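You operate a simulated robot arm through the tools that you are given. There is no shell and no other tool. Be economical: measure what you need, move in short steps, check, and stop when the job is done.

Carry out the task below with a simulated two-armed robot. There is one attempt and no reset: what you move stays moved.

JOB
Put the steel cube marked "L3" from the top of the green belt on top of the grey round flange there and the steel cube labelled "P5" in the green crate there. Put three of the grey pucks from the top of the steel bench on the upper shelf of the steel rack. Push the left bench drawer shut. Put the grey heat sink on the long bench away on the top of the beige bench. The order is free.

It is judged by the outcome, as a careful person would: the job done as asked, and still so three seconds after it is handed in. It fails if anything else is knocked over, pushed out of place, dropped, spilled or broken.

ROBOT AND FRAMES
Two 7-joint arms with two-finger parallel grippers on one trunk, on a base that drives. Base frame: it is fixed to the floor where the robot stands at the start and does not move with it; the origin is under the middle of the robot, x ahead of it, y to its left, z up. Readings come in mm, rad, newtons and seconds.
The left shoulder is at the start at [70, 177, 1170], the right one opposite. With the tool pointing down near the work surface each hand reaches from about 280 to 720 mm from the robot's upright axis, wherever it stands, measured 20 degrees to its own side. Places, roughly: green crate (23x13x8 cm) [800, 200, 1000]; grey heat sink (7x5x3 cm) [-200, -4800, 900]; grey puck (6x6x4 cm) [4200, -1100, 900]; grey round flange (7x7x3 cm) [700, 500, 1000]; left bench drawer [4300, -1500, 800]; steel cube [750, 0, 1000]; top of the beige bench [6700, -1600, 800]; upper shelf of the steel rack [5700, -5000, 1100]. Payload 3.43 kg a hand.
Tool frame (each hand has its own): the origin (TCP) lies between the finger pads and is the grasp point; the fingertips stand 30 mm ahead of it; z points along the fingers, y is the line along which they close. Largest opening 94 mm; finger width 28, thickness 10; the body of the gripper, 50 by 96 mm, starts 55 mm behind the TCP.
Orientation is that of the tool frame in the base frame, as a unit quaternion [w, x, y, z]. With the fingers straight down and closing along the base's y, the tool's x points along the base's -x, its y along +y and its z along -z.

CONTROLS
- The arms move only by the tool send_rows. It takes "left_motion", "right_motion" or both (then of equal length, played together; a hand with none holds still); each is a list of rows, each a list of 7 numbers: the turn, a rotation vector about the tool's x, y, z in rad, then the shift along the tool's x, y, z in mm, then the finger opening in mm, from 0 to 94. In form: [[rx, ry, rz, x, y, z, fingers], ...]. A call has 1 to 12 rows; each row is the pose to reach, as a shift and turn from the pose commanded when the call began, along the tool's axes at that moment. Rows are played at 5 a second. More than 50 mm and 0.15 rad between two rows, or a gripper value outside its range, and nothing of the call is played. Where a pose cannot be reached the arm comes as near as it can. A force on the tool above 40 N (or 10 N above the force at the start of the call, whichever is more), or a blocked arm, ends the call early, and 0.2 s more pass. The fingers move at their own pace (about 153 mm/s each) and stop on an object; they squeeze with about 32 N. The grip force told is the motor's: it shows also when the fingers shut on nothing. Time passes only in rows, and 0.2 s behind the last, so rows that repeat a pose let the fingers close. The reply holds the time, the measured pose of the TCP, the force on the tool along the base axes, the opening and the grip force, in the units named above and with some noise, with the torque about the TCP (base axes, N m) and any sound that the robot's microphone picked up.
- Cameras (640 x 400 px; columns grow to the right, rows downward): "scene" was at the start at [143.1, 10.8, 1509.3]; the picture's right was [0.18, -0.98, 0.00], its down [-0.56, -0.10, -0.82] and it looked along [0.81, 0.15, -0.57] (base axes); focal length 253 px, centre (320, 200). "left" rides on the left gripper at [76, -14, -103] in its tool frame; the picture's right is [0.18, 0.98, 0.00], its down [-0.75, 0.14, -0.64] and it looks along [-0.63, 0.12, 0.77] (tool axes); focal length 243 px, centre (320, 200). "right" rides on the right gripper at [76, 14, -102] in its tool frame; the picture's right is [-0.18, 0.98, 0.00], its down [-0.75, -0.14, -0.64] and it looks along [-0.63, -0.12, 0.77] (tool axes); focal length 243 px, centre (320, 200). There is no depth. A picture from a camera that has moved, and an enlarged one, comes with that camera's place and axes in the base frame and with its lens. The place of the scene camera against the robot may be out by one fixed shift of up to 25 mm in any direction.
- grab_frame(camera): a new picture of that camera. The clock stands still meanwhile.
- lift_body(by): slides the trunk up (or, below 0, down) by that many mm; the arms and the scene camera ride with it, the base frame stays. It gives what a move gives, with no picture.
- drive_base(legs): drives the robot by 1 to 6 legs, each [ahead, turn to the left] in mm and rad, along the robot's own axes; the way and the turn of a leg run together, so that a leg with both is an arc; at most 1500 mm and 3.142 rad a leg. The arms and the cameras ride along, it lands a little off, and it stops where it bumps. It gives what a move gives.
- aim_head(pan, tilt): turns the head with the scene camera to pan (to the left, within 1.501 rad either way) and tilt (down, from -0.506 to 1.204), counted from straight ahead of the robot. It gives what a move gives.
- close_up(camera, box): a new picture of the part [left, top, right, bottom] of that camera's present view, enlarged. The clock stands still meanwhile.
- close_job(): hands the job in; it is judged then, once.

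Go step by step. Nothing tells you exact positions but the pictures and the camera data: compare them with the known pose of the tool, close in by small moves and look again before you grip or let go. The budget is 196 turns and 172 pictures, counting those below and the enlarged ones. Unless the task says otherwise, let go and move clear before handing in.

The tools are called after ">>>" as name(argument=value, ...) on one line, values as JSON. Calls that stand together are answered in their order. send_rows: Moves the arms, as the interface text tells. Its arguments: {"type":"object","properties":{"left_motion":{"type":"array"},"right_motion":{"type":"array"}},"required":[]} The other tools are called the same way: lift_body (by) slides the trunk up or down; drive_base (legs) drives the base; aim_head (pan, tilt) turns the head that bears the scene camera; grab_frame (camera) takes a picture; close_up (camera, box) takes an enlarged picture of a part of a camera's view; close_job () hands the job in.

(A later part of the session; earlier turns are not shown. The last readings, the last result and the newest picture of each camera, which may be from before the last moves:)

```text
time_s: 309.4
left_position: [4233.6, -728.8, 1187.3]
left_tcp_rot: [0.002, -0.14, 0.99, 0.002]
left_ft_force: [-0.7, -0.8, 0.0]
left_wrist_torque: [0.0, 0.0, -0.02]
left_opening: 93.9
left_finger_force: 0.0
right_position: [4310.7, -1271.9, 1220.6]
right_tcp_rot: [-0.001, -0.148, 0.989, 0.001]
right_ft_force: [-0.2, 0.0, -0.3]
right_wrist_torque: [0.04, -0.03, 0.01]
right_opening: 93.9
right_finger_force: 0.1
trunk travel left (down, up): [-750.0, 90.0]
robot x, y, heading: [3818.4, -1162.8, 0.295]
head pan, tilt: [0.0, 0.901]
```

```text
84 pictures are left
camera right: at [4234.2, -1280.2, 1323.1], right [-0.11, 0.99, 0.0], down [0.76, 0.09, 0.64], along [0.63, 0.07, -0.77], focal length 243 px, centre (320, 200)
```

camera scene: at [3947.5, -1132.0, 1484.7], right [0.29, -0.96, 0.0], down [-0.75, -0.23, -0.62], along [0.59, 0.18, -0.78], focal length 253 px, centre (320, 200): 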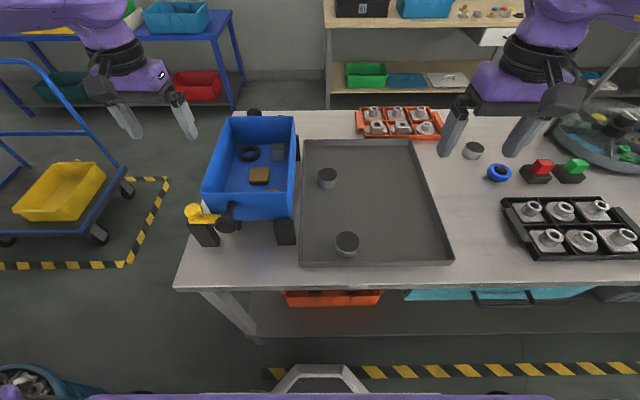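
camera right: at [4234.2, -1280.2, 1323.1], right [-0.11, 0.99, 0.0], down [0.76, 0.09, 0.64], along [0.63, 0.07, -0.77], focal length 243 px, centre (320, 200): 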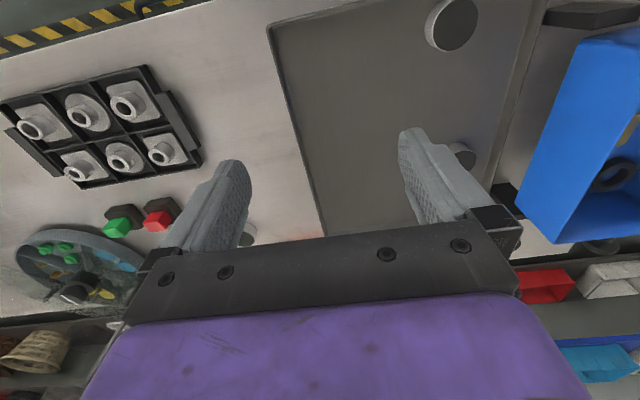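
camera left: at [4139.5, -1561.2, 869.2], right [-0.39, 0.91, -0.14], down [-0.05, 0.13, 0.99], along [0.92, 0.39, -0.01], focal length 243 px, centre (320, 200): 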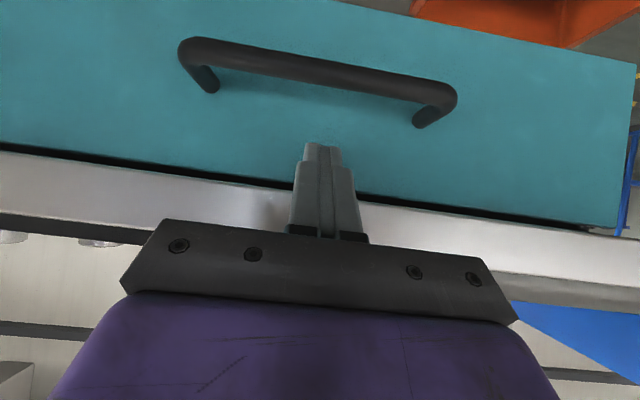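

Pucks A (near) and B (middle) lie in the tray; D is further right. The right hand goes above B first.

>>> send_rows(right_motion=[[0, 0, 0, -22, 30, 17, 94], [0, 0, 0, -44, 60, 34, 94], [0, 0, 0, -66, 90, 51, 94], [0, 0, 0, -88, 120, 68, 94], [0, 0, 0, -110, 150, 85, 94], [0, 0, 0, -132, 180, 102, 94], [0, 0, 0, -155, 210, 115, 94]])

>>> grab_frame(camera="right")

```text
time_s: 311.0
left_position: [4236.1, -726.0, 1186.8]
left_tcp_rot: [0.001, -0.14, 0.99, 0.001]
left_ft_force: [0.6, -1.1, -1.3]
left_wrist_torque: [0.0, -0.02, 0.03]
left_opening: 93.9
left_finger_force: 0.1
right_position: [4399.2, -1023.5, 1103.3]
right_tcp_rot: [-0.003, -0.148, 0.989, -0.001]
right_ft_force: [0.7, 0.4, -0.1]
right_wrist_torque: [-0.03, 0.01, 0.0]
right_opening: 93.8
right_finger_force: 0.1
trunk travel left (down, up): [-750.0, 90.0]
robot x, y, heading: [3821.2, -1162.3, 0.3]
head pan, tilt: [0.0, 0.901]
```

```text
83 pictures are left
camera right: at [4321.5, -1031.8, 1206.8], right [-0.11, 0.99, 0.0], down [0.77, 0.09, 0.64], along [0.63, 0.07, -0.77], focal length 243 px, centre (320, 200)
```

right: 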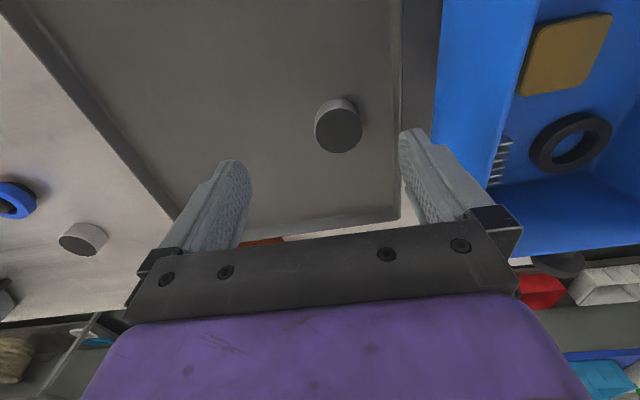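

>>> send_rows(right_motion=[[0, 0, 0, -22, 6, 10, 80], [0, 0, 0, -44.8, 13, 30, 80], [0, 0, 0, -44.8, 13, 70, 80], [0, 0, 0, -44.8, 13, 105, 80]])

>>> grab_frame(camera="right")

```text
time_s: 312.0
left_position: [4235.1, -729.2, 1186.9]
left_tcp_rot: [0.001, -0.14, 0.99, 0.003]
left_ft_force: [-0.3, -1.0, -0.9]
left_wrist_torque: [-0.02, 0.05, 0.02]
left_opening: 94.1
left_finger_force: 0.1
right_position: [4436.0, -999.7, 999.5]
right_tcp_rot: [-0.001, -0.148, 0.989, 0.001]
right_ft_force: [-0.5, 0.2, 0.2]
right_wrist_torque: [0.01, 0.01, -0.01]
right_opening: 80.1
right_finger_force: 0.1
trunk travel left (down, up): [-750.0, 90.0]
robot x, y, heading: [3816.9, -1164.4, 0.299]
head pan, tilt: [0.0, 0.901]
```

```text
82 pictures are left
camera right: at [4359.1, -1008.0, 1101.8], right [-0.11, 0.99, 0.0], down [0.76, 0.08, 0.64], along [0.63, 0.07, -0.77], focal length 243 px, centre (320, 200)
```

right: 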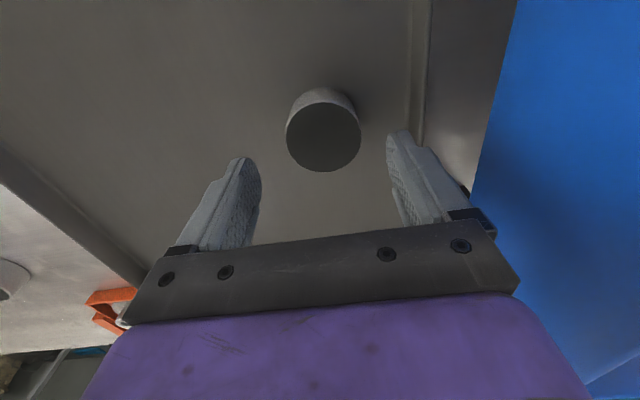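

>>> send_rows(right_motion=[[0, 0, 0, -7.7, 1.3, 40, 80], [0, 0, 0, -7.7, 1.3, 70, 80], [0, 0, 0, -7.7, 1.3, 80, 80]])

>>> grab_frame(camera="right")

```text
time_s: 312.9
left_position: [4229.0, -729.5, 1190.5]
left_tcp_rot: [0.005, -0.141, 0.99, 0.003]
left_ft_force: [0.4, -0.2, 0.3]
left_wrist_torque: [0.01, 0.0, -0.04]
left_opening: 94.0
left_finger_force: 0.1
right_position: [4443.2, -996.3, 934.4]
right_tcp_rot: [0.01, -0.148, 0.989, 0.002]
right_ft_force: [-12.8, -3.8, 23.3]
right_wrist_torque: [-1.15, 0.38, -0.57]
right_opening: 79.5
right_finger_force: 0.1
trunk travel left (down, up): [-750.0, 90.0]
robot x, y, heading: [3818.5, -1166.4, 0.299]
head pan, tilt: [0.0, 0.901]
stopped in row 3 (right hand): the force on the tool passed its limit at 51 N (the readings are from after the stop); the commanded pose is now the measured one
```

```text
81 pictures are left
camera right: at [4364.2, -1005.0, 1035.1], right [-0.11, 0.99, 0.0], down [0.75, 0.08, 0.66], along [0.65, 0.08, -0.75], focal length 243 px, centre (320, 200)
```

right: 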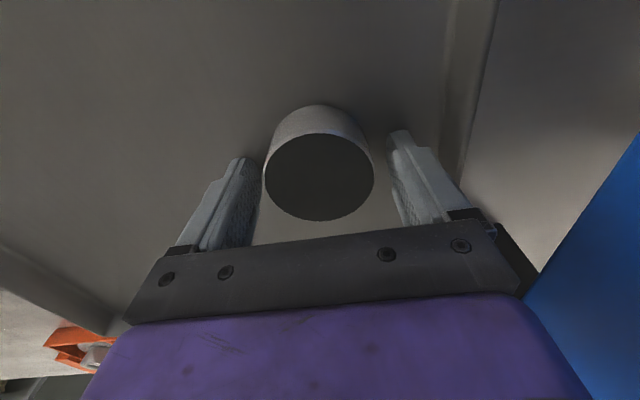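

The fingertips have reached the tray floor around the puck. I ease up a little and close on puck B, then lift.

>>> send_rows(right_motion=[[0, 0, 0, 0, 0, -4, 80], [0, 0, 0, 0, 0, -4, 60], [0, 0, 0, 0, 0, -4, 35], [0, 0, 0, 0, 0, -4, 35], [0, 0, 0, 0, 0, -20, 35], [0, 0, 0, 0, 0, -60, 35], [0, 0, 0, 0, 0, -110, 35], [0, 0, 0, 0, 0, -155, 35]])

>>> grab_frame(camera="right")

```text
time_s: 314.6
left_position: [4233.7, -727.8, 1187.8]
left_tcp_rot: [0.003, -0.14, 0.99, 0.003]
left_ft_force: [-0.5, -0.1, 0.3]
left_wrist_torque: [-0.04, 0.0, 0.03]
left_opening: 93.7
left_finger_force: 0.0
right_position: [4445.1, -996.8, 1083.1]
right_tcp_rot: [0.007, -0.148, 0.989, 0.001]
right_ft_force: [0.4, -0.1, -1.9]
right_wrist_torque: [-0.02, -0.02, 0.02]
right_opening: 60.6
right_finger_force: 31.8
trunk travel left (down, up): [-750.0, 90.0]
robot x, y, heading: [3824.6, -1160.0, 0.296]
head pan, tilt: [0.0, 0.901]
```

```text
80 pictures are left
camera right: at [4365.8, -1004.8, 1185.6], right [-0.11, 0.99, 0.0], down [0.75, 0.08, 0.65], along [0.65, 0.08, -0.76], focal length 243 px, centre (320, 200)
```

right: 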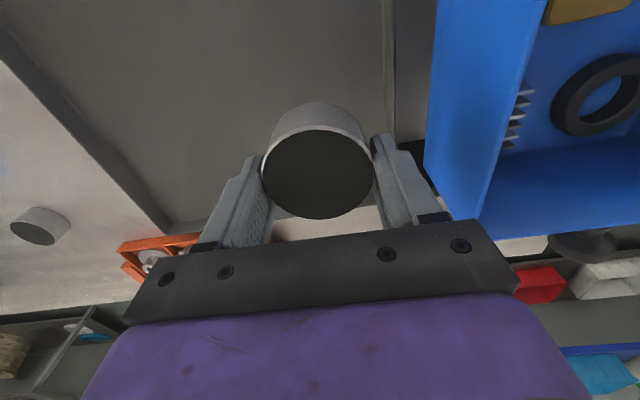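

Puck B is held (60.6 mm). The right hand moves aside while the left hand goes above puck A.

>>> send_rows(right_motion=[[0, 0, 0, 25, -40, -8, 35], [0, 0, 0, 50, -80, -16, 35], [0, 0, 0, 75, -120, -24, 35], [0, 0, 0, 100, -160, -32, 35], [0, 0, 0, 125, -200, -40, 35], [0, 0, 0, 150, -240, -48, 35], [0, 0, 0, 175, -280, -56, 35], [0, 0, 0, 200, -320, -60, 35], [0, 0, 0, 200, -330, -60, 35]], left_motion=[[0, 0, 0, 11, -40, 0, 94], [0, 0, 0, 22, -80, 0, 94], [0, 0, 0, 33, -120, 0, 94], [0, 0, 0, 44, -160, 0, 94], [0, 0, 0, 55, -200, 0, 94], [0, 0, 0, 66, -240, 10, 94], [0, 0, 0, 77, -280, 30, 94], [0, 0, 0, 88, -320, 55, 94], [0, 0, 0, 98, -355, 80, 94]])

>>> grab_frame(camera="left")

```text
time_s: 316.6
left_position: [4240.8, -1098.9, 1104.8]
left_tcp_rot: [0.002, -0.141, 0.99, 0.004]
left_ft_force: [-0.5, -0.8, 0.3]
left_wrist_torque: [0.06, -0.01, 0.0]
left_opening: 94.1
left_finger_force: 0.1
right_position: [4351.2, -1372.9, 1138.9]
right_tcp_rot: [0.006, -0.147, 0.989, 0.004]
right_ft_force: [-0.2, -1.4, -2.2]
right_wrist_torque: [0.04, 0.04, -0.01]
right_opening: 60.5
right_finger_force: 31.9
trunk travel left (down, up): [-750.0, 90.0]
robot x, y, heading: [3820.3, -1164.8, 0.3]
head pan, tilt: [0.0, 0.901]
```

```text
79 pictures are left
camera left: at [4170.2, -1135.2, 1207.0], right [-0.45, 0.89, 0.01], down [0.68, 0.34, 0.65], along [0.58, 0.3, -0.76], focal length 243 px, centre (320, 200)
```

left: 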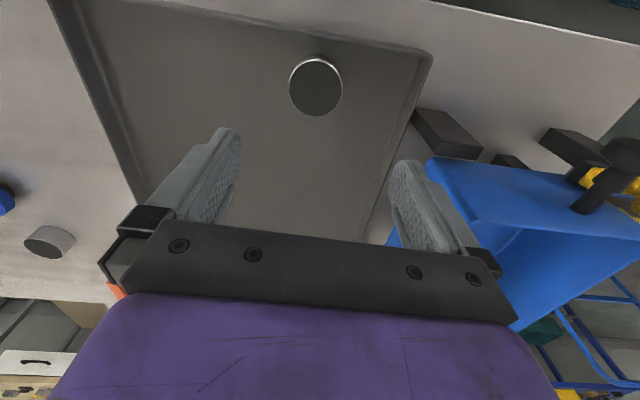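

>>> send_rows(left_motion=[[0, 0, 0, -1, -2, 40, 84], [0, 0, 0, -1, -2, 80, 84], [0, 0, 0, -1, -2, 115, 84]])

>>> grab_frame(camera="left")

```text
time_s: 317.6
left_position: [4256.9, -1092.9, 1026.2]
left_tcp_rot: [0.021, -0.159, 0.986, -0.036]
left_ft_force: [-0.3, 0.0, 0.7]
left_wrist_torque: [0.02, -0.01, -0.02]
left_opening: 83.8
left_finger_force: 0.0
right_position: [4348.8, -1370.3, 1139.7]
right_tcp_rot: [0.006, -0.148, 0.989, 0.001]
right_ft_force: [0.3, 0.4, -2.2]
right_wrist_torque: [0.01, -0.02, -0.01]
right_opening: 60.8
right_finger_force: 32.0
trunk travel left (down, up): [-750.0, 90.0]
robot x, y, heading: [3822.3, -1162.9, 0.3]
head pan, tilt: [0.0, 0.901]
stopped in row 3 (left hand): the arm was blocked; the commanded pose is now the measured one
```

```text
78 pictures are left
camera left: at [4181.9, -1124.0, 1126.4], right [-0.48, 0.87, -0.08], down [0.64, 0.41, 0.65], along [0.6, 0.26, -0.75], focal length 243 px, centre (320, 200)
```

left: 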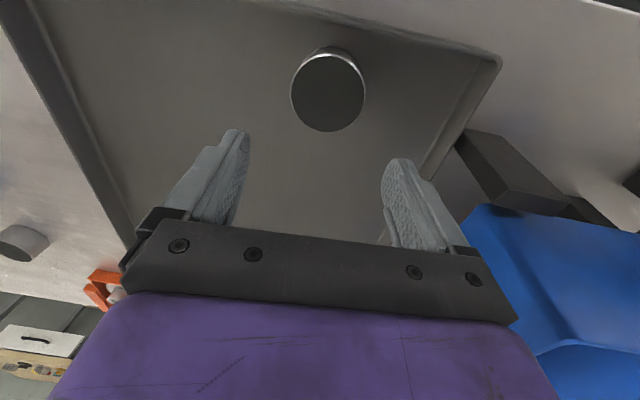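

The left arm is cramped so close to the body. I raise and straighten it, back the base 130 mm, and reach forward instead.

>>> send_rows(left_motion=[[-0.03, 0.01, 0.01, 0, 0, -40, 94], [-0.077, 0.031, 0.023, 0, 0, -80, 94]])

>>> drive_base(legs=[[-130, 0]])

>>> send_rows(left_motion=[[0, 0, 0, -40, 0, 0, 94], [0, 0, 0, -80, 0, 0, 94], [0, 0, 0, -110, 0, 0, 94]])

>>> grab_frame(camera="left")

```text
time_s: 318.2
left_position: [4249.8, -1089.4, 1103.7]
left_tcp_rot: [-0.003, -0.145, 0.989, 0.003]
left_ft_force: [0.3, 0.0, 0.0]
left_wrist_torque: [0.04, -0.02, 0.02]
left_opening: 94.1
left_finger_force: 0.1
right_position: [4349.3, -1370.0, 1140.5]
right_tcp_rot: [0.008, -0.148, 0.989, 0.001]
right_ft_force: [0.1, 0.3, -2.7]
right_wrist_torque: [0.0, -0.06, 0.0]
right_opening: 60.3
right_finger_force: 31.9
trunk travel left (down, up): [-750.0, 90.0]
robot x, y, heading: [3822.5, -1164.0, 0.295]
head pan, tilt: [0.0, 0.901]
```

```text
time_s: 319.5
left_position: [4129.0, -1127.1, 1101.4]
left_tcp_rot: [-0.002, -0.145, 0.989, 0.002]
left_ft_force: [0.0, -0.4, 1.0]
left_wrist_torque: [-0.01, -0.02, 0.01]
left_opening: 93.9
left_finger_force: 0.2
right_position: [4226.7, -1407.4, 1138.9]
right_tcp_rot: [0.005, -0.148, 0.989, 0.002]
right_ft_force: [0.0, 0.2, -2.3]
right_wrist_torque: [0.0, -0.02, 0.01]
right_opening: 60.7
right_finger_force: 32.3
trunk travel left (down, up): [-750.0, 90.0]
robot x, y, heading: [3700.0, -1204.5, 0.298]
head pan, tilt: [0.0, 0.901]
```

```text
time_s: 320.3
left_position: [4238.3, -1083.8, 1111.3]
left_tcp_rot: [0.001, -0.158, 0.987, -0.016]
left_ft_force: [-0.6, -0.2, -0.6]
left_wrist_torque: [0.02, 0.01, -0.01]
left_opening: 94.1
left_finger_force: 0.0
right_position: [4226.2, -1407.5, 1140.1]
right_tcp_rot: [0.005, -0.148, 0.989, 0.002]
right_ft_force: [0.8, -0.4, -2.4]
right_wrist_torque: [0.03, -0.01, -0.01]
right_opening: 60.7
right_finger_force: 32.0
trunk travel left (down, up): [-750.0, 90.0]
robot x, y, heading: [3694.4, -1202.5, 0.3]
head pan, tilt: [0.0, 0.901]
```

```text
77 pictures are left
camera left: at [4168.1, -1118.5, 1214.8], right [-0.48, 0.88, -0.03], down [0.67, 0.39, 0.64], along [0.57, 0.29, -0.77], focal length 243 px, centre (320, 200)
```

left: 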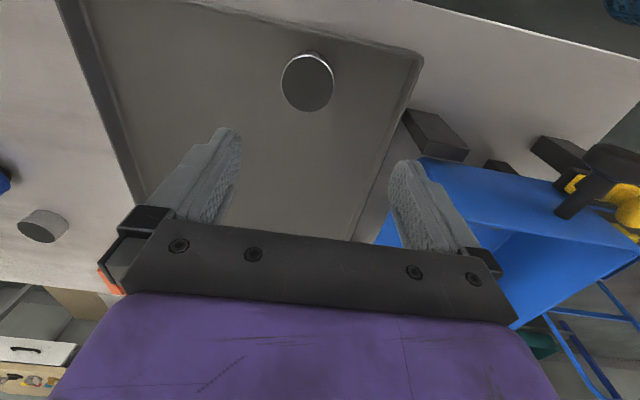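

The left arm prefers the target on its own side; I turn the base right a little so puck A lies to the left.

>>> drive_base(legs=[[0, -0.32]])

>>> grab_frame(camera="left")

>>> grab_frame(camera="scene")

```text
time_s: 321.8
left_position: [4246.4, -1258.3, 1106.7]
left_tcp_rot: [-0.003, 0.0, 1.0, -0.013]
left_ft_force: [0.9, -0.5, -0.3]
left_wrist_torque: [0.01, 0.0, 0.02]
left_opening: 94.1
left_finger_force: 0.1
right_position: [4134.7, -1563.1, 1139.7]
right_tcp_rot: [0.007, 0.012, 1.0, 0.0]
right_ft_force: [0.4, 0.3, -2.8]
right_wrist_torque: [0.02, -0.01, 0.0]
right_opening: 60.2
right_finger_force: 31.8
trunk travel left (down, up): [-750.0, 90.0]
robot x, y, heading: [3698.2, -1201.5, -0.024]
head pan, tilt: [0.0, 0.901]
```

```text
76 pictures are left
camera left: at [4170.3, -1270.0, 1210.3], right [-0.18, 0.98, -0.02], down [0.76, 0.16, 0.63], along [0.63, 0.1, -0.77], focal length 243 px, centre (320, 200)
```

left: 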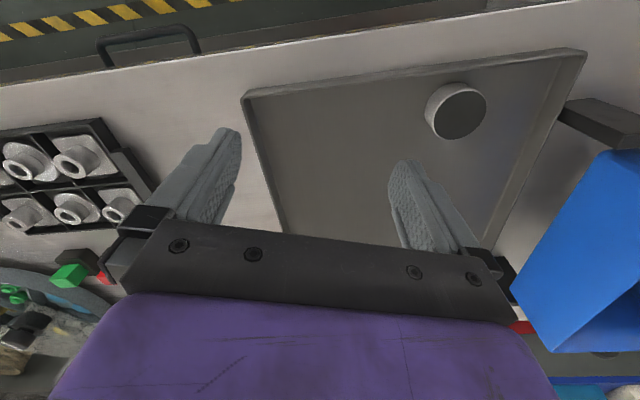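

```text
75 pictures are left
camera scene: at [3829.7, -1209.2, 1484.6], right [-0.02, -1.0, 0.0], down [-0.78, 0.02, -0.62], along [0.62, -0.01, -0.78], focal length 253 px, centre (320, 200)
```

scene: 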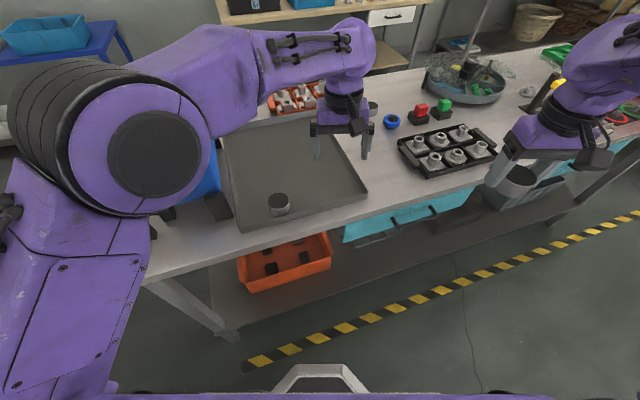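

>>> send_rows(left_motion=[[-0.013, -0.003, 0.012, 3, 40, 0, 84], [-0.026, -0.006, 0.024, 5, 80, 0, 84], [-0.026, -0.006, 0.024, 7, 120, 10, 84], [-0.026, -0.006, 0.024, 8, 156, 30, 84], [-0.026, -0.006, 0.024, 8, 156, 70, 84]])

>>> grab_frame(camera="left")

```text
time_s: 322.9
left_position: [4239.0, -1103.8, 1034.3]
left_tcp_rot: [-0.002, 0.012, 1.0, 0.001]
left_ft_force: [-0.2, 0.8, 0.1]
left_wrist_torque: [0.01, 0.0, 0.0]
left_opening: 83.8
left_finger_force: 0.0
right_position: [4135.3, -1563.9, 1140.2]
right_tcp_rot: [0.007, 0.011, 1.0, 0.001]
right_ft_force: [0.6, -0.3, -2.2]
right_wrist_torque: [0.03, 0.01, -0.01]
right_opening: 60.2
right_finger_force: 32.2
trunk travel left (down, up): [-750.0, 90.0]
robot x, y, heading: [3691.8, -1202.4, -0.022]
head pan, tilt: [0.0, 0.901]
```

```text
74 pictures are left
camera left: at [4161.3, -1117.6, 1135.4], right [-0.16, 0.99, 0.0], down [0.76, 0.12, 0.64], along [0.63, 0.11, -0.77], focal length 243 px, centre (320, 200)
```

left: 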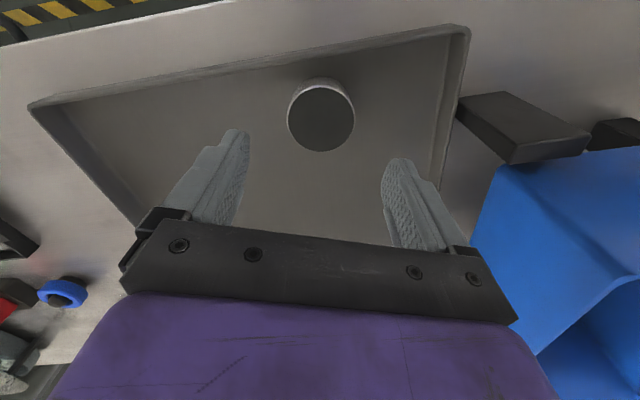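

Centred over puck A. I descend, close and lift.

>>> send_rows(left_motion=[[0, 0, 0, 0, 0, 40, 84], [0, 0, 0, 0, 0, 75, 84], [0, 0, 0, 0, 0, 90, 84], [0, 0, 0, 0, 0, 96, 84], [0, 0, 0, 0, 0, 96, 60], [0, 0, 0, 0, 0, 96, 35], [0, 0, 0, 0, 0, 96, 35], [0, 0, 0, 0, 0, 70, 35], [0, 0, 0, 0, 0, 30, 35], [0, 0, 0, 0, 0, -20, 35], [0, 0, 0, 0, 0, -70, 35]])

>>> grab_frame(camera="left")

```text
time_s: 325.4
left_position: [4236.4, -1102.6, 1104.8]
left_tcp_rot: [-0.001, 0.013, 1.0, 0.002]
left_ft_force: [-0.6, 0.6, -2.1]
left_wrist_torque: [-0.01, 0.01, 0.01]
left_opening: 57.1
left_finger_force: 31.9
right_position: [4133.9, -1563.4, 1140.0]
right_tcp_rot: [0.007, 0.012, 1.0, 0.001]
right_ft_force: [0.7, -0.2, -1.3]
right_wrist_torque: [0.02, 0.01, -0.01]
right_opening: 60.7
right_finger_force: 31.9
trunk travel left (down, up): [-750.0, 90.0]
robot x, y, heading: [3698.2, -1203.1, -0.022]
head pan, tilt: [0.0, 0.901]
```

```text
73 pictures are left
camera left: at [4159.7, -1116.2, 1206.2], right [-0.16, 0.99, 0.0], down [0.76, 0.12, 0.64], along [0.63, 0.1, -0.77], focal length 243 px, centre (320, 200)
```

left: 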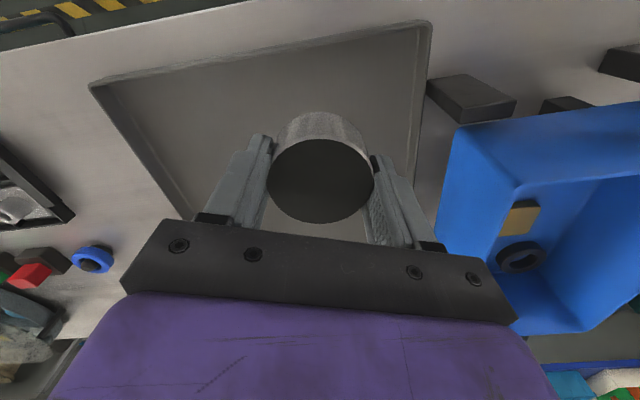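

Both pucks are held. I back out, turn down the aisle toward the steel rack, and drive there.

>>> drive_base(legs=[[-260, 0], [0, -1.27], [1500, 0], [1500, 0]])

>>> aim_head(pan=0.4, tilt=0.4)

>>> grab_frame(camera="scene")

```text
time_s: 344.4
left_position: [4513.7, -4560.6, 1102.3]
left_tcp_rot: [0.0, 0.609, 0.793, 0.001]
left_ft_force: [-0.7, -0.5, -2.9]
left_wrist_torque: [0.01, 0.0, -0.01]
left_opening: 57.2
left_finger_force: 32.4
right_position: [4044.4, -4592.1, 1140.1]
right_tcp_rot: [0.006, 0.608, 0.794, -0.004]
right_ft_force: [-0.1, -0.8, -2.0]
right_wrist_torque: [0.0, 0.0, 0.0]
right_opening: 58.0
right_finger_force: 32.0
trunk travel left (down, up): [-750.0, 90.0]
robot x, y, heading: [4268.1, -4070.8, -1.31]
head pan, tilt: [0.0, 0.901]
```

```text
time_s: 345.3
left_position: [4515.1, -4561.0, 1102.8]
left_tcp_rot: [0.0, 0.609, 0.793, 0.003]
left_ft_force: [0.1, -1.9, -2.1]
left_wrist_torque: [0.0, 0.04, -0.01]
left_opening: 57.2
left_finger_force: 32.5
right_position: [4044.9, -4592.9, 1139.8]
right_tcp_rot: [0.007, 0.608, 0.794, -0.004]
right_ft_force: [0.4, -0.5, -1.4]
right_wrist_torque: [-0.02, 0.04, 0.01]
right_opening: 58.0
right_finger_force: 32.3
trunk travel left (down, up): [-750.0, 90.0]
robot x, y, heading: [4266.1, -4068.9, -1.307]
head pan, tilt: [0.4, 0.4]
```

```text
72 pictures are left
camera scene: at [4343.1, -4197.8, 1527.5], right [-0.79, -0.62, 0.0], down [-0.24, 0.31, -0.92], along [0.57, -0.72, -0.39], focal length 253 px, centre (320, 200)
```

scene: 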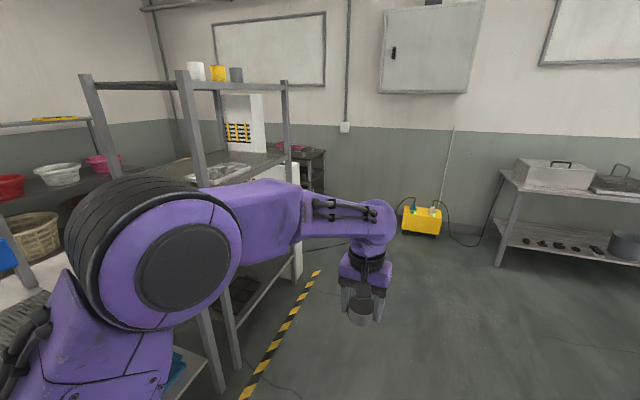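

>>> drive_base(legs=[[1290, 0], [0, 1.58]])

>>> aim_head(pan=0.0, tilt=0.35)

>>> grab_frame(camera="scene")

```text
time_s: 355.7
left_position: [5094.5, -5073.2, 1103.1]
left_tcp_rot: [-0.002, -0.139, 0.99, 0.002]
left_ft_force: [-0.1, -0.8, -2.0]
left_wrist_torque: [0.0, -0.01, 0.0]
left_opening: 56.8
left_finger_force: 31.6
right_position: [5132.5, -5543.1, 1139.6]
right_tcp_rot: [0.007, -0.14, 0.99, 0.002]
right_ft_force: [-0.1, 0.3, -3.1]
right_wrist_torque: [-0.05, 0.01, -0.01]
right_opening: 57.9
right_finger_force: 32.5
trunk travel left (down, up): [-750.0, 90.0]
robot x, y, heading: [4612.0, -5330.1, 0.284]
head pan, tilt: [0.4, 0.4]
```

```text
time_s: 356.6
left_position: [5093.9, -5073.3, 1103.3]
left_tcp_rot: [-0.001, -0.14, 0.99, 0.002]
left_ft_force: [0.1, -0.1, -2.1]
left_wrist_torque: [0.01, 0.02, -0.01]
left_opening: 56.9
left_finger_force: 32.1
right_position: [5132.8, -5543.5, 1139.2]
right_tcp_rot: [0.007, -0.14, 0.99, 0.002]
right_ft_force: [1.0, -0.3, -2.7]
right_wrist_torque: [-0.02, -0.01, 0.01]
right_opening: 58.0
right_finger_force: 32.0
trunk travel left (down, up): [-750.0, 90.0]
robot x, y, heading: [4604.9, -5327.5, 0.281]
head pan, tilt: [0.0, 0.351]
```

```text
71 pictures are left
camera scene: at [4752.1, -5293.8, 1532.1], right [0.28, -0.96, 0.0], down [-0.33, -0.1, -0.94], along [0.9, 0.26, -0.34], focal length 253 px, centre (320, 200)
```

scene: 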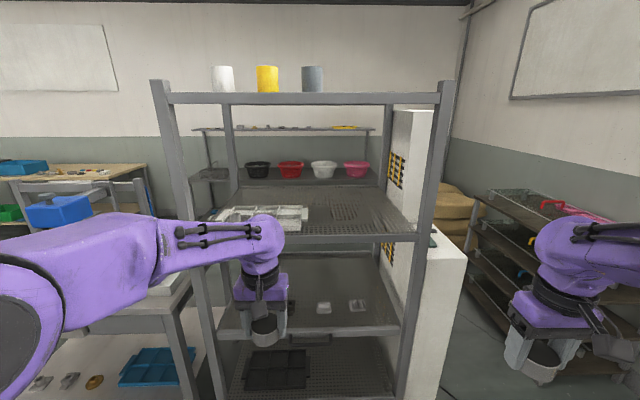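

The shelf at ~1100 with a light tray on its left half is the rack's upper shelf; its right half is free. I raise the trunk and bring the hands together in front before approaching.

>>> lift_body(by=88)

>>> send_rows(left_motion=[[0, 0, 0, 10, 0, 0, 35], [0, 0, 0, 20, 0, 0, 35], [0, 0, 0, 30, 0, 0, 35], [0, 0, 0, 40, 0, 0, 35], [0, 0, 0, 50, 0, 0, 35], [0, 0, 0, 50, 0, 0, 35]], right_motion=[[0, 0, 0, 0, 42, 0, 35], [0, 0, 0, 0, 84, 0, 35], [0, 0, 0, 0, 126, 0, 35], [0, 0, 0, 0, 168, 0, 35], [0, 0, 0, 0, 210, 0, 35], [0, 0, 0, 0, 240, 0, 35]])

>>> aim_head(pan=0.0, tilt=0.5)

>>> grab_frame(camera="scene")

```text
time_s: 357.8
left_position: [5095.0, -5072.8, 1192.2]
left_tcp_rot: [-0.001, -0.139, 0.99, 0.002]
left_ft_force: [1.2, 0.9, -2.1]
left_wrist_torque: [0.02, -0.02, 0.02]
left_opening: 56.9
left_finger_force: 31.8
right_position: [5133.3, -5543.2, 1228.6]
right_tcp_rot: [0.006, -0.14, 0.99, 0.002]
right_ft_force: [-0.1, 0.4, -1.7]
right_wrist_torque: [-0.02, -0.01, 0.0]
right_opening: 57.8
right_finger_force: 32.0
trunk travel left (down, up): [-838.0, 2.0]
robot x, y, heading: [4609.1, -5325.5, 0.282]
head pan, tilt: [0.0, 0.351]
```

```text
time_s: 359.2
left_position: [5046.6, -5087.0, 1191.3]
left_tcp_rot: [-0.001, -0.139, 0.99, 0.0]
left_ft_force: [-0.3, -1.4, -1.3]
left_wrist_torque: [0.01, -0.01, -0.02]
left_opening: 57.3
left_finger_force: 31.9
right_position: [5091.8, -5307.4, 1224.4]
right_tcp_rot: [0.002, -0.133, 0.991, 0.015]
right_ft_force: [0.3, 0.2, -1.8]
right_wrist_torque: [0.04, 0.01, 0.0]
right_opening: 57.9
right_finger_force: 31.8
right hand out of reach, approached as far as the arm can: row 3, 4, 5, 6
trunk travel left (down, up): [-838.0, 2.0]
robot x, y, heading: [4604.0, -5328.2, 0.282]
head pan, tilt: [0.0, 0.351]
```

```text
time_s: 359.9
left_position: [5046.2, -5086.6, 1191.3]
left_tcp_rot: [-0.002, -0.139, 0.99, 0.001]
left_ft_force: [-0.7, -0.1, -2.8]
left_wrist_torque: [0.05, 0.0, -0.01]
left_opening: 56.9
left_finger_force: 31.7
right_position: [5091.8, -5307.0, 1224.7]
right_tcp_rot: [0.004, -0.136, 0.991, 0.014]
right_ft_force: [-1.2, 0.2, -3.4]
right_wrist_torque: [0.01, -0.01, 0.05]
right_opening: 57.8
right_finger_force: 32.2
trunk travel left (down, up): [-838.0, 2.0]
robot x, y, heading: [4604.9, -5327.3, 0.276]
head pan, tilt: [0.0, 0.499]
```

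```text
70 pictures are left
camera scene: at [4750.4, -5294.5, 1606.4], right [0.28, -0.96, 0.0], down [-0.46, -0.13, -0.88], along [0.84, 0.24, -0.48], focal length 253 px, centre (320, 200)
```

scene: 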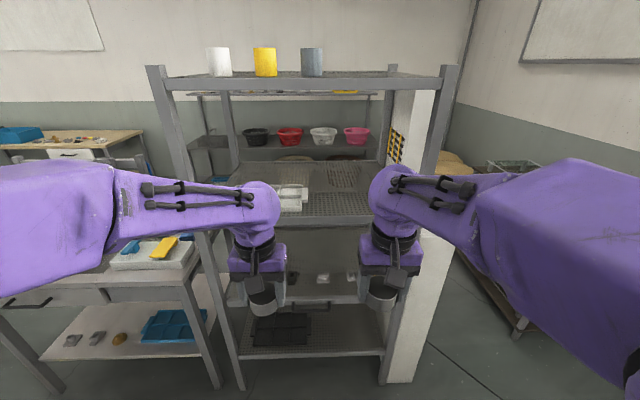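

>>> close_up(camera="scene", box=[270, 150, 430, 250])

>>> grab_frame(camera="right")

>>> grab_frame(camera="left")

```text
4.00 times, centred on (350, 200) of scene
camera zoom: at [4750.4, -5294.5, 1606.4], right [0.28, -0.96, 0.0], down [-0.46, -0.13, -0.88], along [0.84, 0.24, -0.48], focal length 1012 px, centre (200, 200)
```

zoom: 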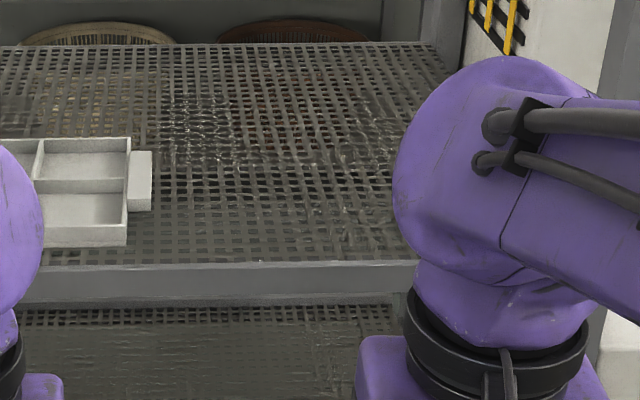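

```text
68 pictures are left
camera right: at [5013.2, -5315.9, 1327.2], right [-0.09, 1.0, 0.03], down [0.76, 0.05, 0.65], along [0.64, 0.08, -0.76], focal length 243 px, centre (320, 200)
```

right: 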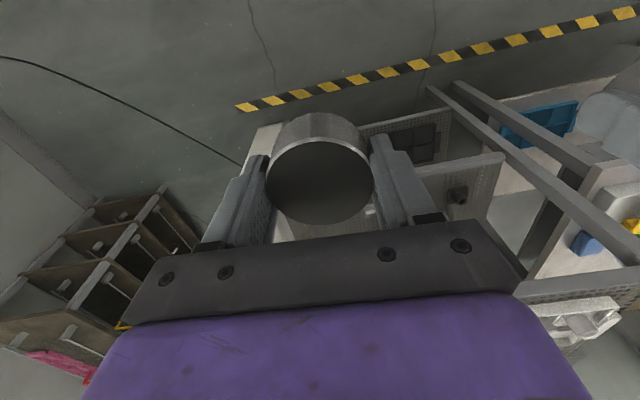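

```text
67 pictures are left
camera left: at [4976.8, -5122.4, 1293.5], right [-0.45, 0.89, 0.0], down [0.69, 0.34, 0.64], along [0.57, 0.29, -0.77], focal length 243 px, centre (320, 200)
```

left: 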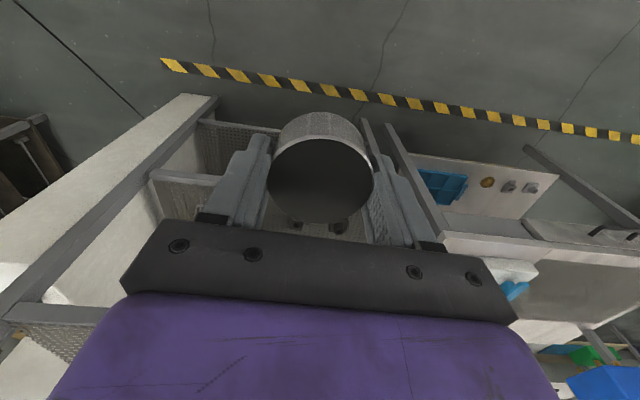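

I approach closer (with a small shift right), stopping before the hands reach the rack, to measure the shelf height well.

>>> drive_base(legs=[[0, -0.33], [300, 0], [0, 0.33]])

>>> grab_frame(camera="scene")

>>> grab_frame(camera="left")

```text
time_s: 364.0
left_position: [5343.3, -5099.1, 1191.4]
left_tcp_rot: [-0.001, -0.142, 0.99, 0.001]
left_ft_force: [-0.3, 0.0, -1.7]
left_wrist_torque: [-0.02, 0.01, 0.0]
left_opening: 56.9
left_finger_force: 32.0
right_position: [5388.4, -5317.4, 1225.8]
right_tcp_rot: [0.003, -0.141, 0.99, 0.016]
right_ft_force: [-0.4, 0.2, -2.6]
right_wrist_torque: [-0.02, 0.01, 0.0]
right_opening: 57.8
right_finger_force: 32.1
trunk travel left (down, up): [-838.0, 2.0]
robot x, y, heading: [4905.1, -5340.4, 0.288]
head pan, tilt: [0.0, 0.499]
```

```text
66 pictures are left
camera scene: at [5048.4, -5308.7, 1606.4], right [0.28, -0.96, 0.0], down [-0.46, -0.13, -0.88], along [0.84, 0.25, -0.48], focal length 253 px, centre (320, 200)
```

scene: 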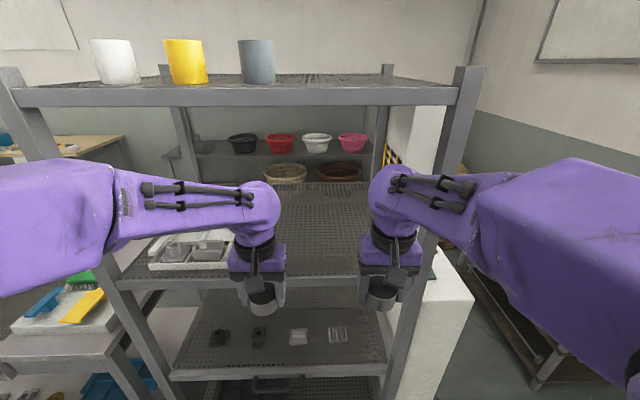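

```text
65 pictures are left
camera left: at [5273.8, -5134.8, 1293.7], right [-0.45, 0.89, 0.0], down [0.69, 0.34, 0.64], along [0.57, 0.29, -0.77], focal length 243 px, centre (320, 200)
```

left: 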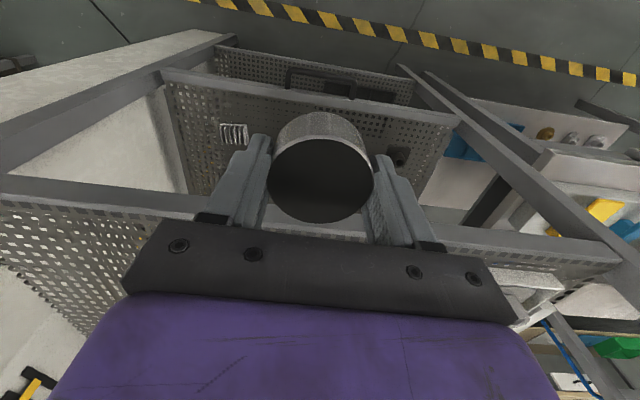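

Shelf surface is around 1100–1130, front edge ~600 mm from my axis. I raise the left hand a bit and advance so both pucks are ~80 mm inside the edge.

>>> send_rows(left_motion=[[0, 0, 0, 0, 0, -15, 35], [0, 0, 0, 0, 0, -30, 35]])

>>> drive_base(legs=[[100, 0], [85, 0]])

>>> grab_frame(camera="left")

>>> grab_frame(camera="scene")

>>> grab_frame(camera="right")

```text
time_s: 364.6
left_position: [5343.0, -5099.8, 1221.7]
left_tcp_rot: [-0.001, -0.142, 0.99, 0.002]
left_ft_force: [0.5, -0.2, -2.6]
left_wrist_torque: [-0.01, -0.01, 0.02]
left_opening: 57.0
left_finger_force: 32.4
right_position: [5389.7, -5317.6, 1227.3]
right_tcp_rot: [0.004, -0.14, 0.99, 0.019]
right_ft_force: [-0.6, 0.7, -2.7]
right_wrist_torque: [0.0, 0.02, -0.01]
right_opening: 57.6
right_finger_force: 31.8
trunk travel left (down, up): [-838.0, 2.0]
robot x, y, heading: [4906.0, -5340.0, 0.287]
head pan, tilt: [0.0, 0.499]
```

```text
time_s: 366.5
left_position: [5508.8, -5048.6, 1224.1]
left_tcp_rot: [0.005, -0.142, 0.99, 0.002]
left_ft_force: [2.8, 0.6, -1.2]
left_wrist_torque: [-0.03, 0.17, 0.04]
left_opening: 56.9
left_finger_force: 31.6
right_position: [5550.0, -5266.5, 1204.9]
right_tcp_rot: [-0.021, -0.143, 0.989, 0.015]
right_ft_force: [0.3, -0.4, -1.3]
right_wrist_torque: [-0.08, 0.03, 0.0]
right_opening: 57.6
right_finger_force: 32.4
trunk travel left (down, up): [-838.0, 2.0]
robot x, y, heading: [5083.3, -5287.4, 0.286]
head pan, tilt: [0.0, 0.499]
```

```text
64 pictures are left
camera left: at [5437.2, -5085.1, 1325.8], right [-0.45, 0.89, 0.0], down [0.68, 0.34, 0.65], along [0.58, 0.3, -0.76], focal length 243 px, centre (320, 200)
```

left: 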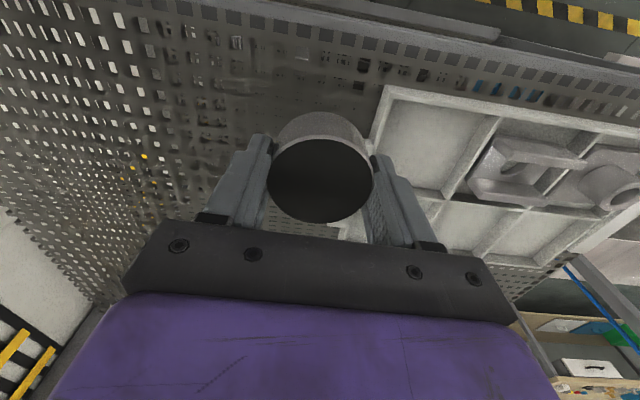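

```text
63 pictures are left
camera scene: at [5237.1, -5251.4, 1605.4], right [0.28, -0.96, 0.0], down [-0.47, -0.14, -0.87], along [0.84, 0.25, -0.49], focal length 253 px, centre (320, 200)
```

scene: 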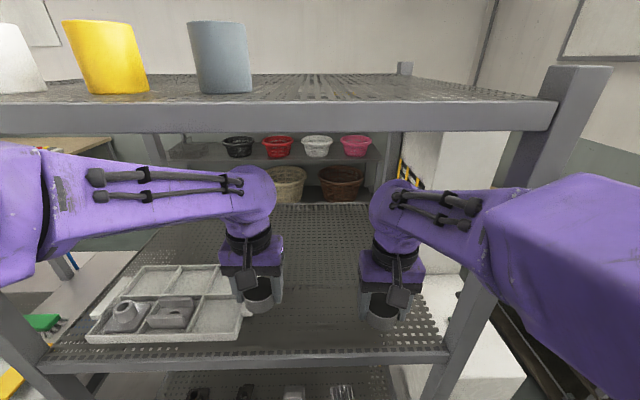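

```text
62 pictures are left
camera right: at [5477.6, -5276.7, 1312.0], right [-0.1, 0.99, 0.03], down [0.79, 0.06, 0.61], along [0.6, 0.08, -0.79], focal length 243 px, centre (320, 200)
```

right: 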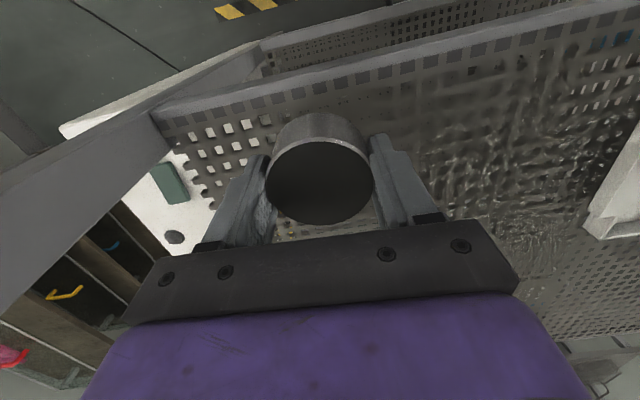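

The right arm is brushing the rack's post. I back off at once and will instead reach in with extended arms from farther back.

>>> drive_base(legs=[[-150, 0]])

>>> grab_frame(camera="scene")

```text
time_s: 367.8
left_position: [5358.1, -5093.1, 1227.7]
left_tcp_rot: [0.008, -0.142, 0.99, 0.003]
left_ft_force: [0.2, 0.2, -2.6]
left_wrist_torque: [0.01, -0.03, -0.01]
left_opening: 57.1
left_finger_force: 32.1
right_position: [5399.5, -5312.0, 1208.5]
right_tcp_rot: [-0.018, -0.143, 0.989, 0.017]
right_ft_force: [0.3, -0.7, -2.0]
right_wrist_torque: [0.03, -0.02, 0.0]
right_opening: 57.7
right_finger_force: 32.1
trunk travel left (down, up): [-838.0, 2.0]
robot x, y, heading: [4939.0, -5331.8, 0.292]
head pan, tilt: [0.0, 0.499]
```

```text
61 pictures are left
camera scene: at [5084.4, -5296.4, 1606.2], right [0.28, -0.96, 0.0], down [-0.46, -0.14, -0.88], along [0.84, 0.25, -0.48], focal length 253 px, centre (320, 200)
```

scene: 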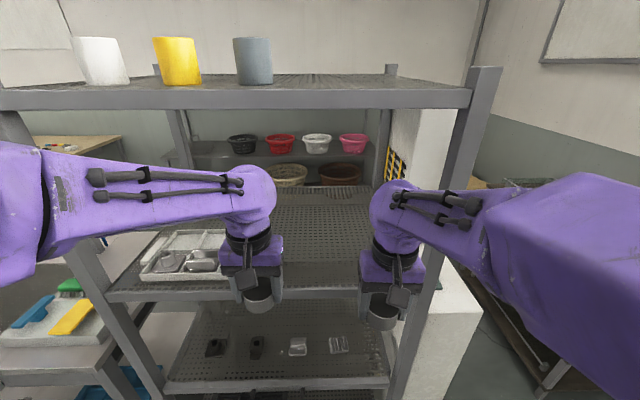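

>>> send_rows(left_motion=[[0.004, 0.008, 0, -34, 0, 0, 35], [0.004, 0.016, 0, -68, 0, 3, 35], [0.004, 0.016, 0, -102, 0, 6, 35], [0.004, 0.016, 0, -136, 0, 10, 35], [0.004, 0.016, 0, -170, 0, 14, 35]], right_motion=[[0.02, -0.015, 0, -38, 0, 0, 35], [0.039, -0.031, 0, -77, 0, 0, 35], [0.039, -0.031, 0, -116, 0, 0, 35], [0.039, -0.031, 0, -155, 0, 0, 35], [0.039, -0.031, 0, -193, 0, 0, 35]])

>>> grab_frame(camera="scene")

>>> grab_frame(camera="left")

```text
time_s: 369.0
left_position: [5526.2, -5042.8, 1213.5]
left_tcp_rot: [-0.003, -0.141, 0.99, -0.001]
left_ft_force: [-0.4, 0.1, -3.2]
left_wrist_torque: [-0.05, 0.07, -0.02]
left_opening: 57.0
left_finger_force: 32.3
right_position: [5588.5, -5257.2, 1198.7]
right_tcp_rot: [-0.003, -0.143, 0.99, -0.002]
right_ft_force: [0.7, 0.1, -2.1]
right_wrist_torque: [-0.02, 0.05, -0.01]
right_opening: 57.6
right_finger_force: 32.4
trunk travel left (down, up): [-838.0, 2.0]
robot x, y, heading: [4941.6, -5330.0, 0.288]
head pan, tilt: [0.0, 0.499]
```

```text
60 pictures are left
camera scene: at [5091.5, -5294.5, 1605.5], right [0.28, -0.96, 0.0], down [-0.46, -0.14, -0.87], along [0.84, 0.25, -0.48], focal length 253 px, centre (320, 200)
```

scene: 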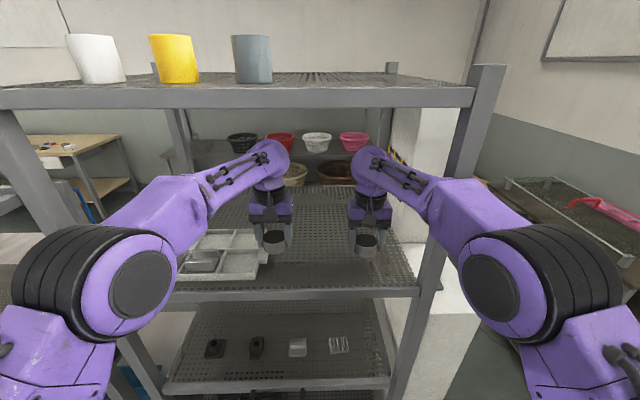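

```text
59 pictures are left
camera left: at [5457.0, -5079.3, 1315.1], right [-0.45, 0.89, 0.0], down [0.69, 0.35, 0.64], along [0.57, 0.29, -0.77], focal length 243 px, centre (320, 200)
```

left: 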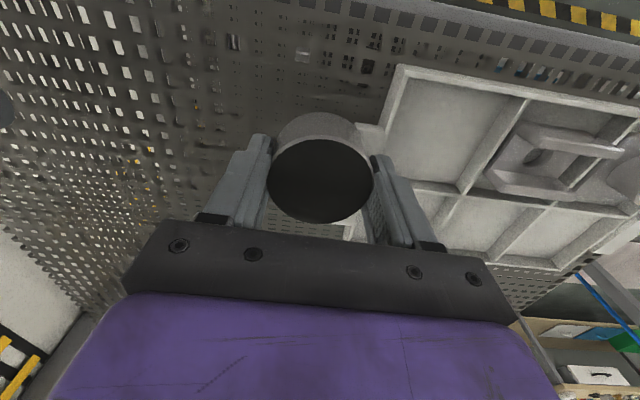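

Both hands are inside over the shelf. The left puck is a bit close to the tray's tab, so I shift it right and lower it.

>>> send_rows(left_motion=[[0, 0, 0, 0, -25, 0, 35], [0, 0, 0, 0, -45, 10, 35], [0, 0, 0, 0, -45, 30, 35]])

>>> grab_frame(camera="left")

```text
time_s: 369.8
left_position: [5531.4, -5087.8, 1186.6]
left_tcp_rot: [0.0, -0.142, 0.99, 0.0]
left_ft_force: [-0.1, 0.4, -2.2]
left_wrist_torque: [-0.03, -0.01, 0.05]
left_opening: 56.9
left_finger_force: 32.0
right_position: [5582.9, -5257.5, 1205.1]
right_tcp_rot: [0.001, -0.142, 0.99, -0.002]
right_ft_force: [-1.0, -1.3, -2.0]
right_wrist_torque: [0.0, -0.01, 0.01]
right_opening: 57.9
right_finger_force: 32.4
trunk travel left (down, up): [-838.0, 2.0]
robot x, y, heading: [4941.8, -5332.7, 0.294]
head pan, tilt: [0.0, 0.499]
```

```text
58 pictures are left
camera left: at [5461.5, -5123.4, 1288.9], right [-0.45, 0.89, 0.0], down [0.68, 0.35, 0.64], along [0.57, 0.29, -0.77], focal length 243 px, centre (320, 200)
```

left: 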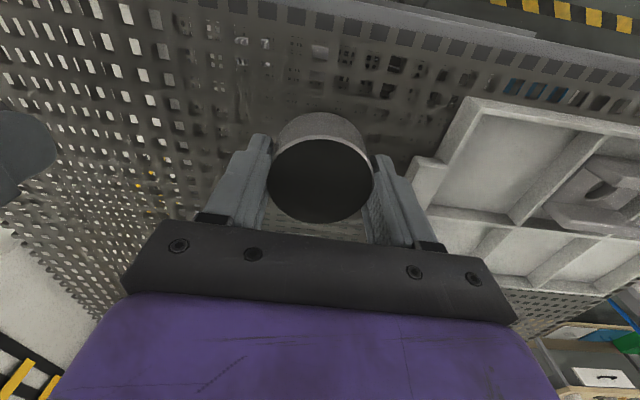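

>>> send_rows(left_motion=[[0, 0, 0, 0, 0, 15, 35], [0, 0, 0, 0, 0, 25, 35], [0, 0, 0, 0, 0, 29, 35], [0, 0, 0, 0, 0, 32, 35], [0, 0, 0, 0, 0, 35, 35], [0, 0, 0, 0, 0, 38, 35]])

>>> grab_frame(camera="left")

```text
time_s: 371.2
left_position: [5532.9, -5088.6, 1152.2]
left_tcp_rot: [0.006, -0.142, 0.99, 0.0]
left_ft_force: [8.3, 2.4, 20.6]
left_wrist_torque: [-0.11, 0.3, 0.0]
left_opening: 57.2
left_finger_force: 31.4
right_position: [5582.1, -5259.3, 1204.5]
right_tcp_rot: [0.001, -0.142, 0.99, -0.001]
right_ft_force: [-0.1, 0.1, -2.3]
right_wrist_torque: [-0.01, -0.05, 0.01]
right_opening: 57.6
right_finger_force: 31.7
trunk travel left (down, up): [-838.0, 2.0]
robot x, y, heading: [4944.3, -5334.3, 0.289]
head pan, tilt: [0.0, 0.499]
```

```text
57 pictures are left
camera left: at [5462.4, -5124.8, 1254.4], right [-0.45, 0.89, 0.0], down [0.68, 0.35, 0.65], along [0.58, 0.29, -0.76], focal length 243 px, centre (320, 200)
```

left: 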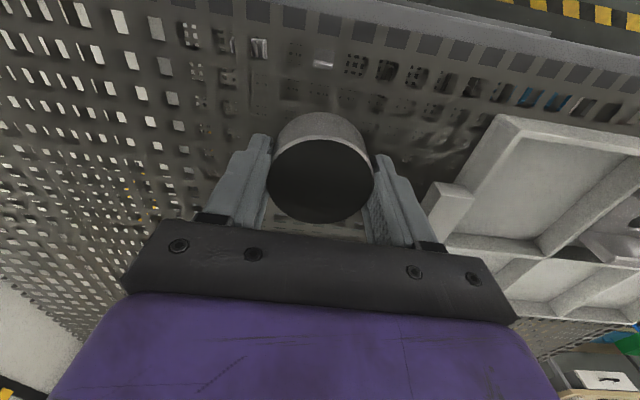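

Contact on the shelf as predicted. I release the left puck and rise.

>>> send_rows(left_motion=[[0, 0, 0, 0, 0, -3, 35], [0, 0, 0, 0, 0, -3, 62], [0, 0, 0, 0, 0, -3, 74], [0, 0, 0, 0, 0, -15, 74], [0, 0, 0, 0, 0, -40, 74], [0, 0, 0, 0, 0, -60, 74]])

>>> grab_frame(camera="left")

>>> grab_frame(camera="right")

```text
time_s: 372.6
left_position: [5532.5, -5087.6, 1209.3]
left_tcp_rot: [0.0, -0.143, 0.99, 0.0]
left_ft_force: [0.3, -0.5, -0.2]
left_wrist_torque: [0.0, -0.02, 0.0]
left_opening: 74.2
left_finger_force: 0.0
right_position: [5583.5, -5257.4, 1204.1]
right_tcp_rot: [0.0, -0.142, 0.99, -0.001]
right_ft_force: [-0.1, -0.5, -2.0]
right_wrist_torque: [0.0, -0.03, 0.03]
right_opening: 57.5
right_finger_force: 31.7
trunk travel left (down, up): [-838.0, 2.0]
robot x, y, heading: [4941.4, -5330.1, 0.288]
head pan, tilt: [0.0, 0.499]
```

```text
56 pictures are left
camera left: at [5461.8, -5124.1, 1311.4], right [-0.45, 0.89, 0.0], down [0.68, 0.35, 0.64], along [0.57, 0.29, -0.77], focal length 243 px, centre (320, 200)
```

left: 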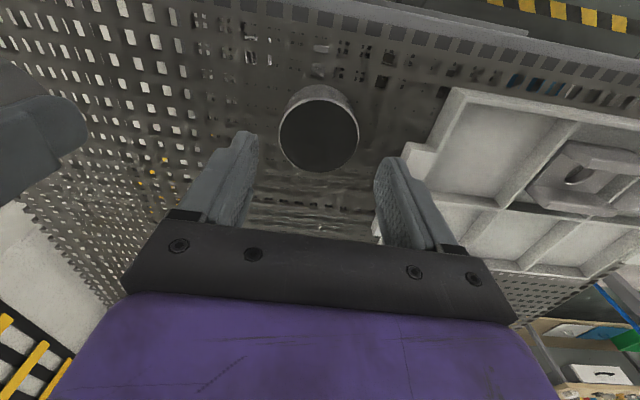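

```text
55 pictures are left
camera right: at [5506.0, -5265.5, 1306.2], right [-0.1, 0.99, 0.0], down [0.76, 0.08, 0.64], along [0.64, 0.06, -0.77], focal length 243 px, centre (320, 200)
```

right: 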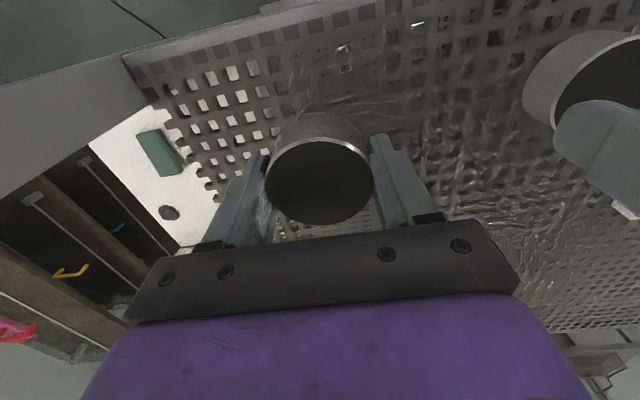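

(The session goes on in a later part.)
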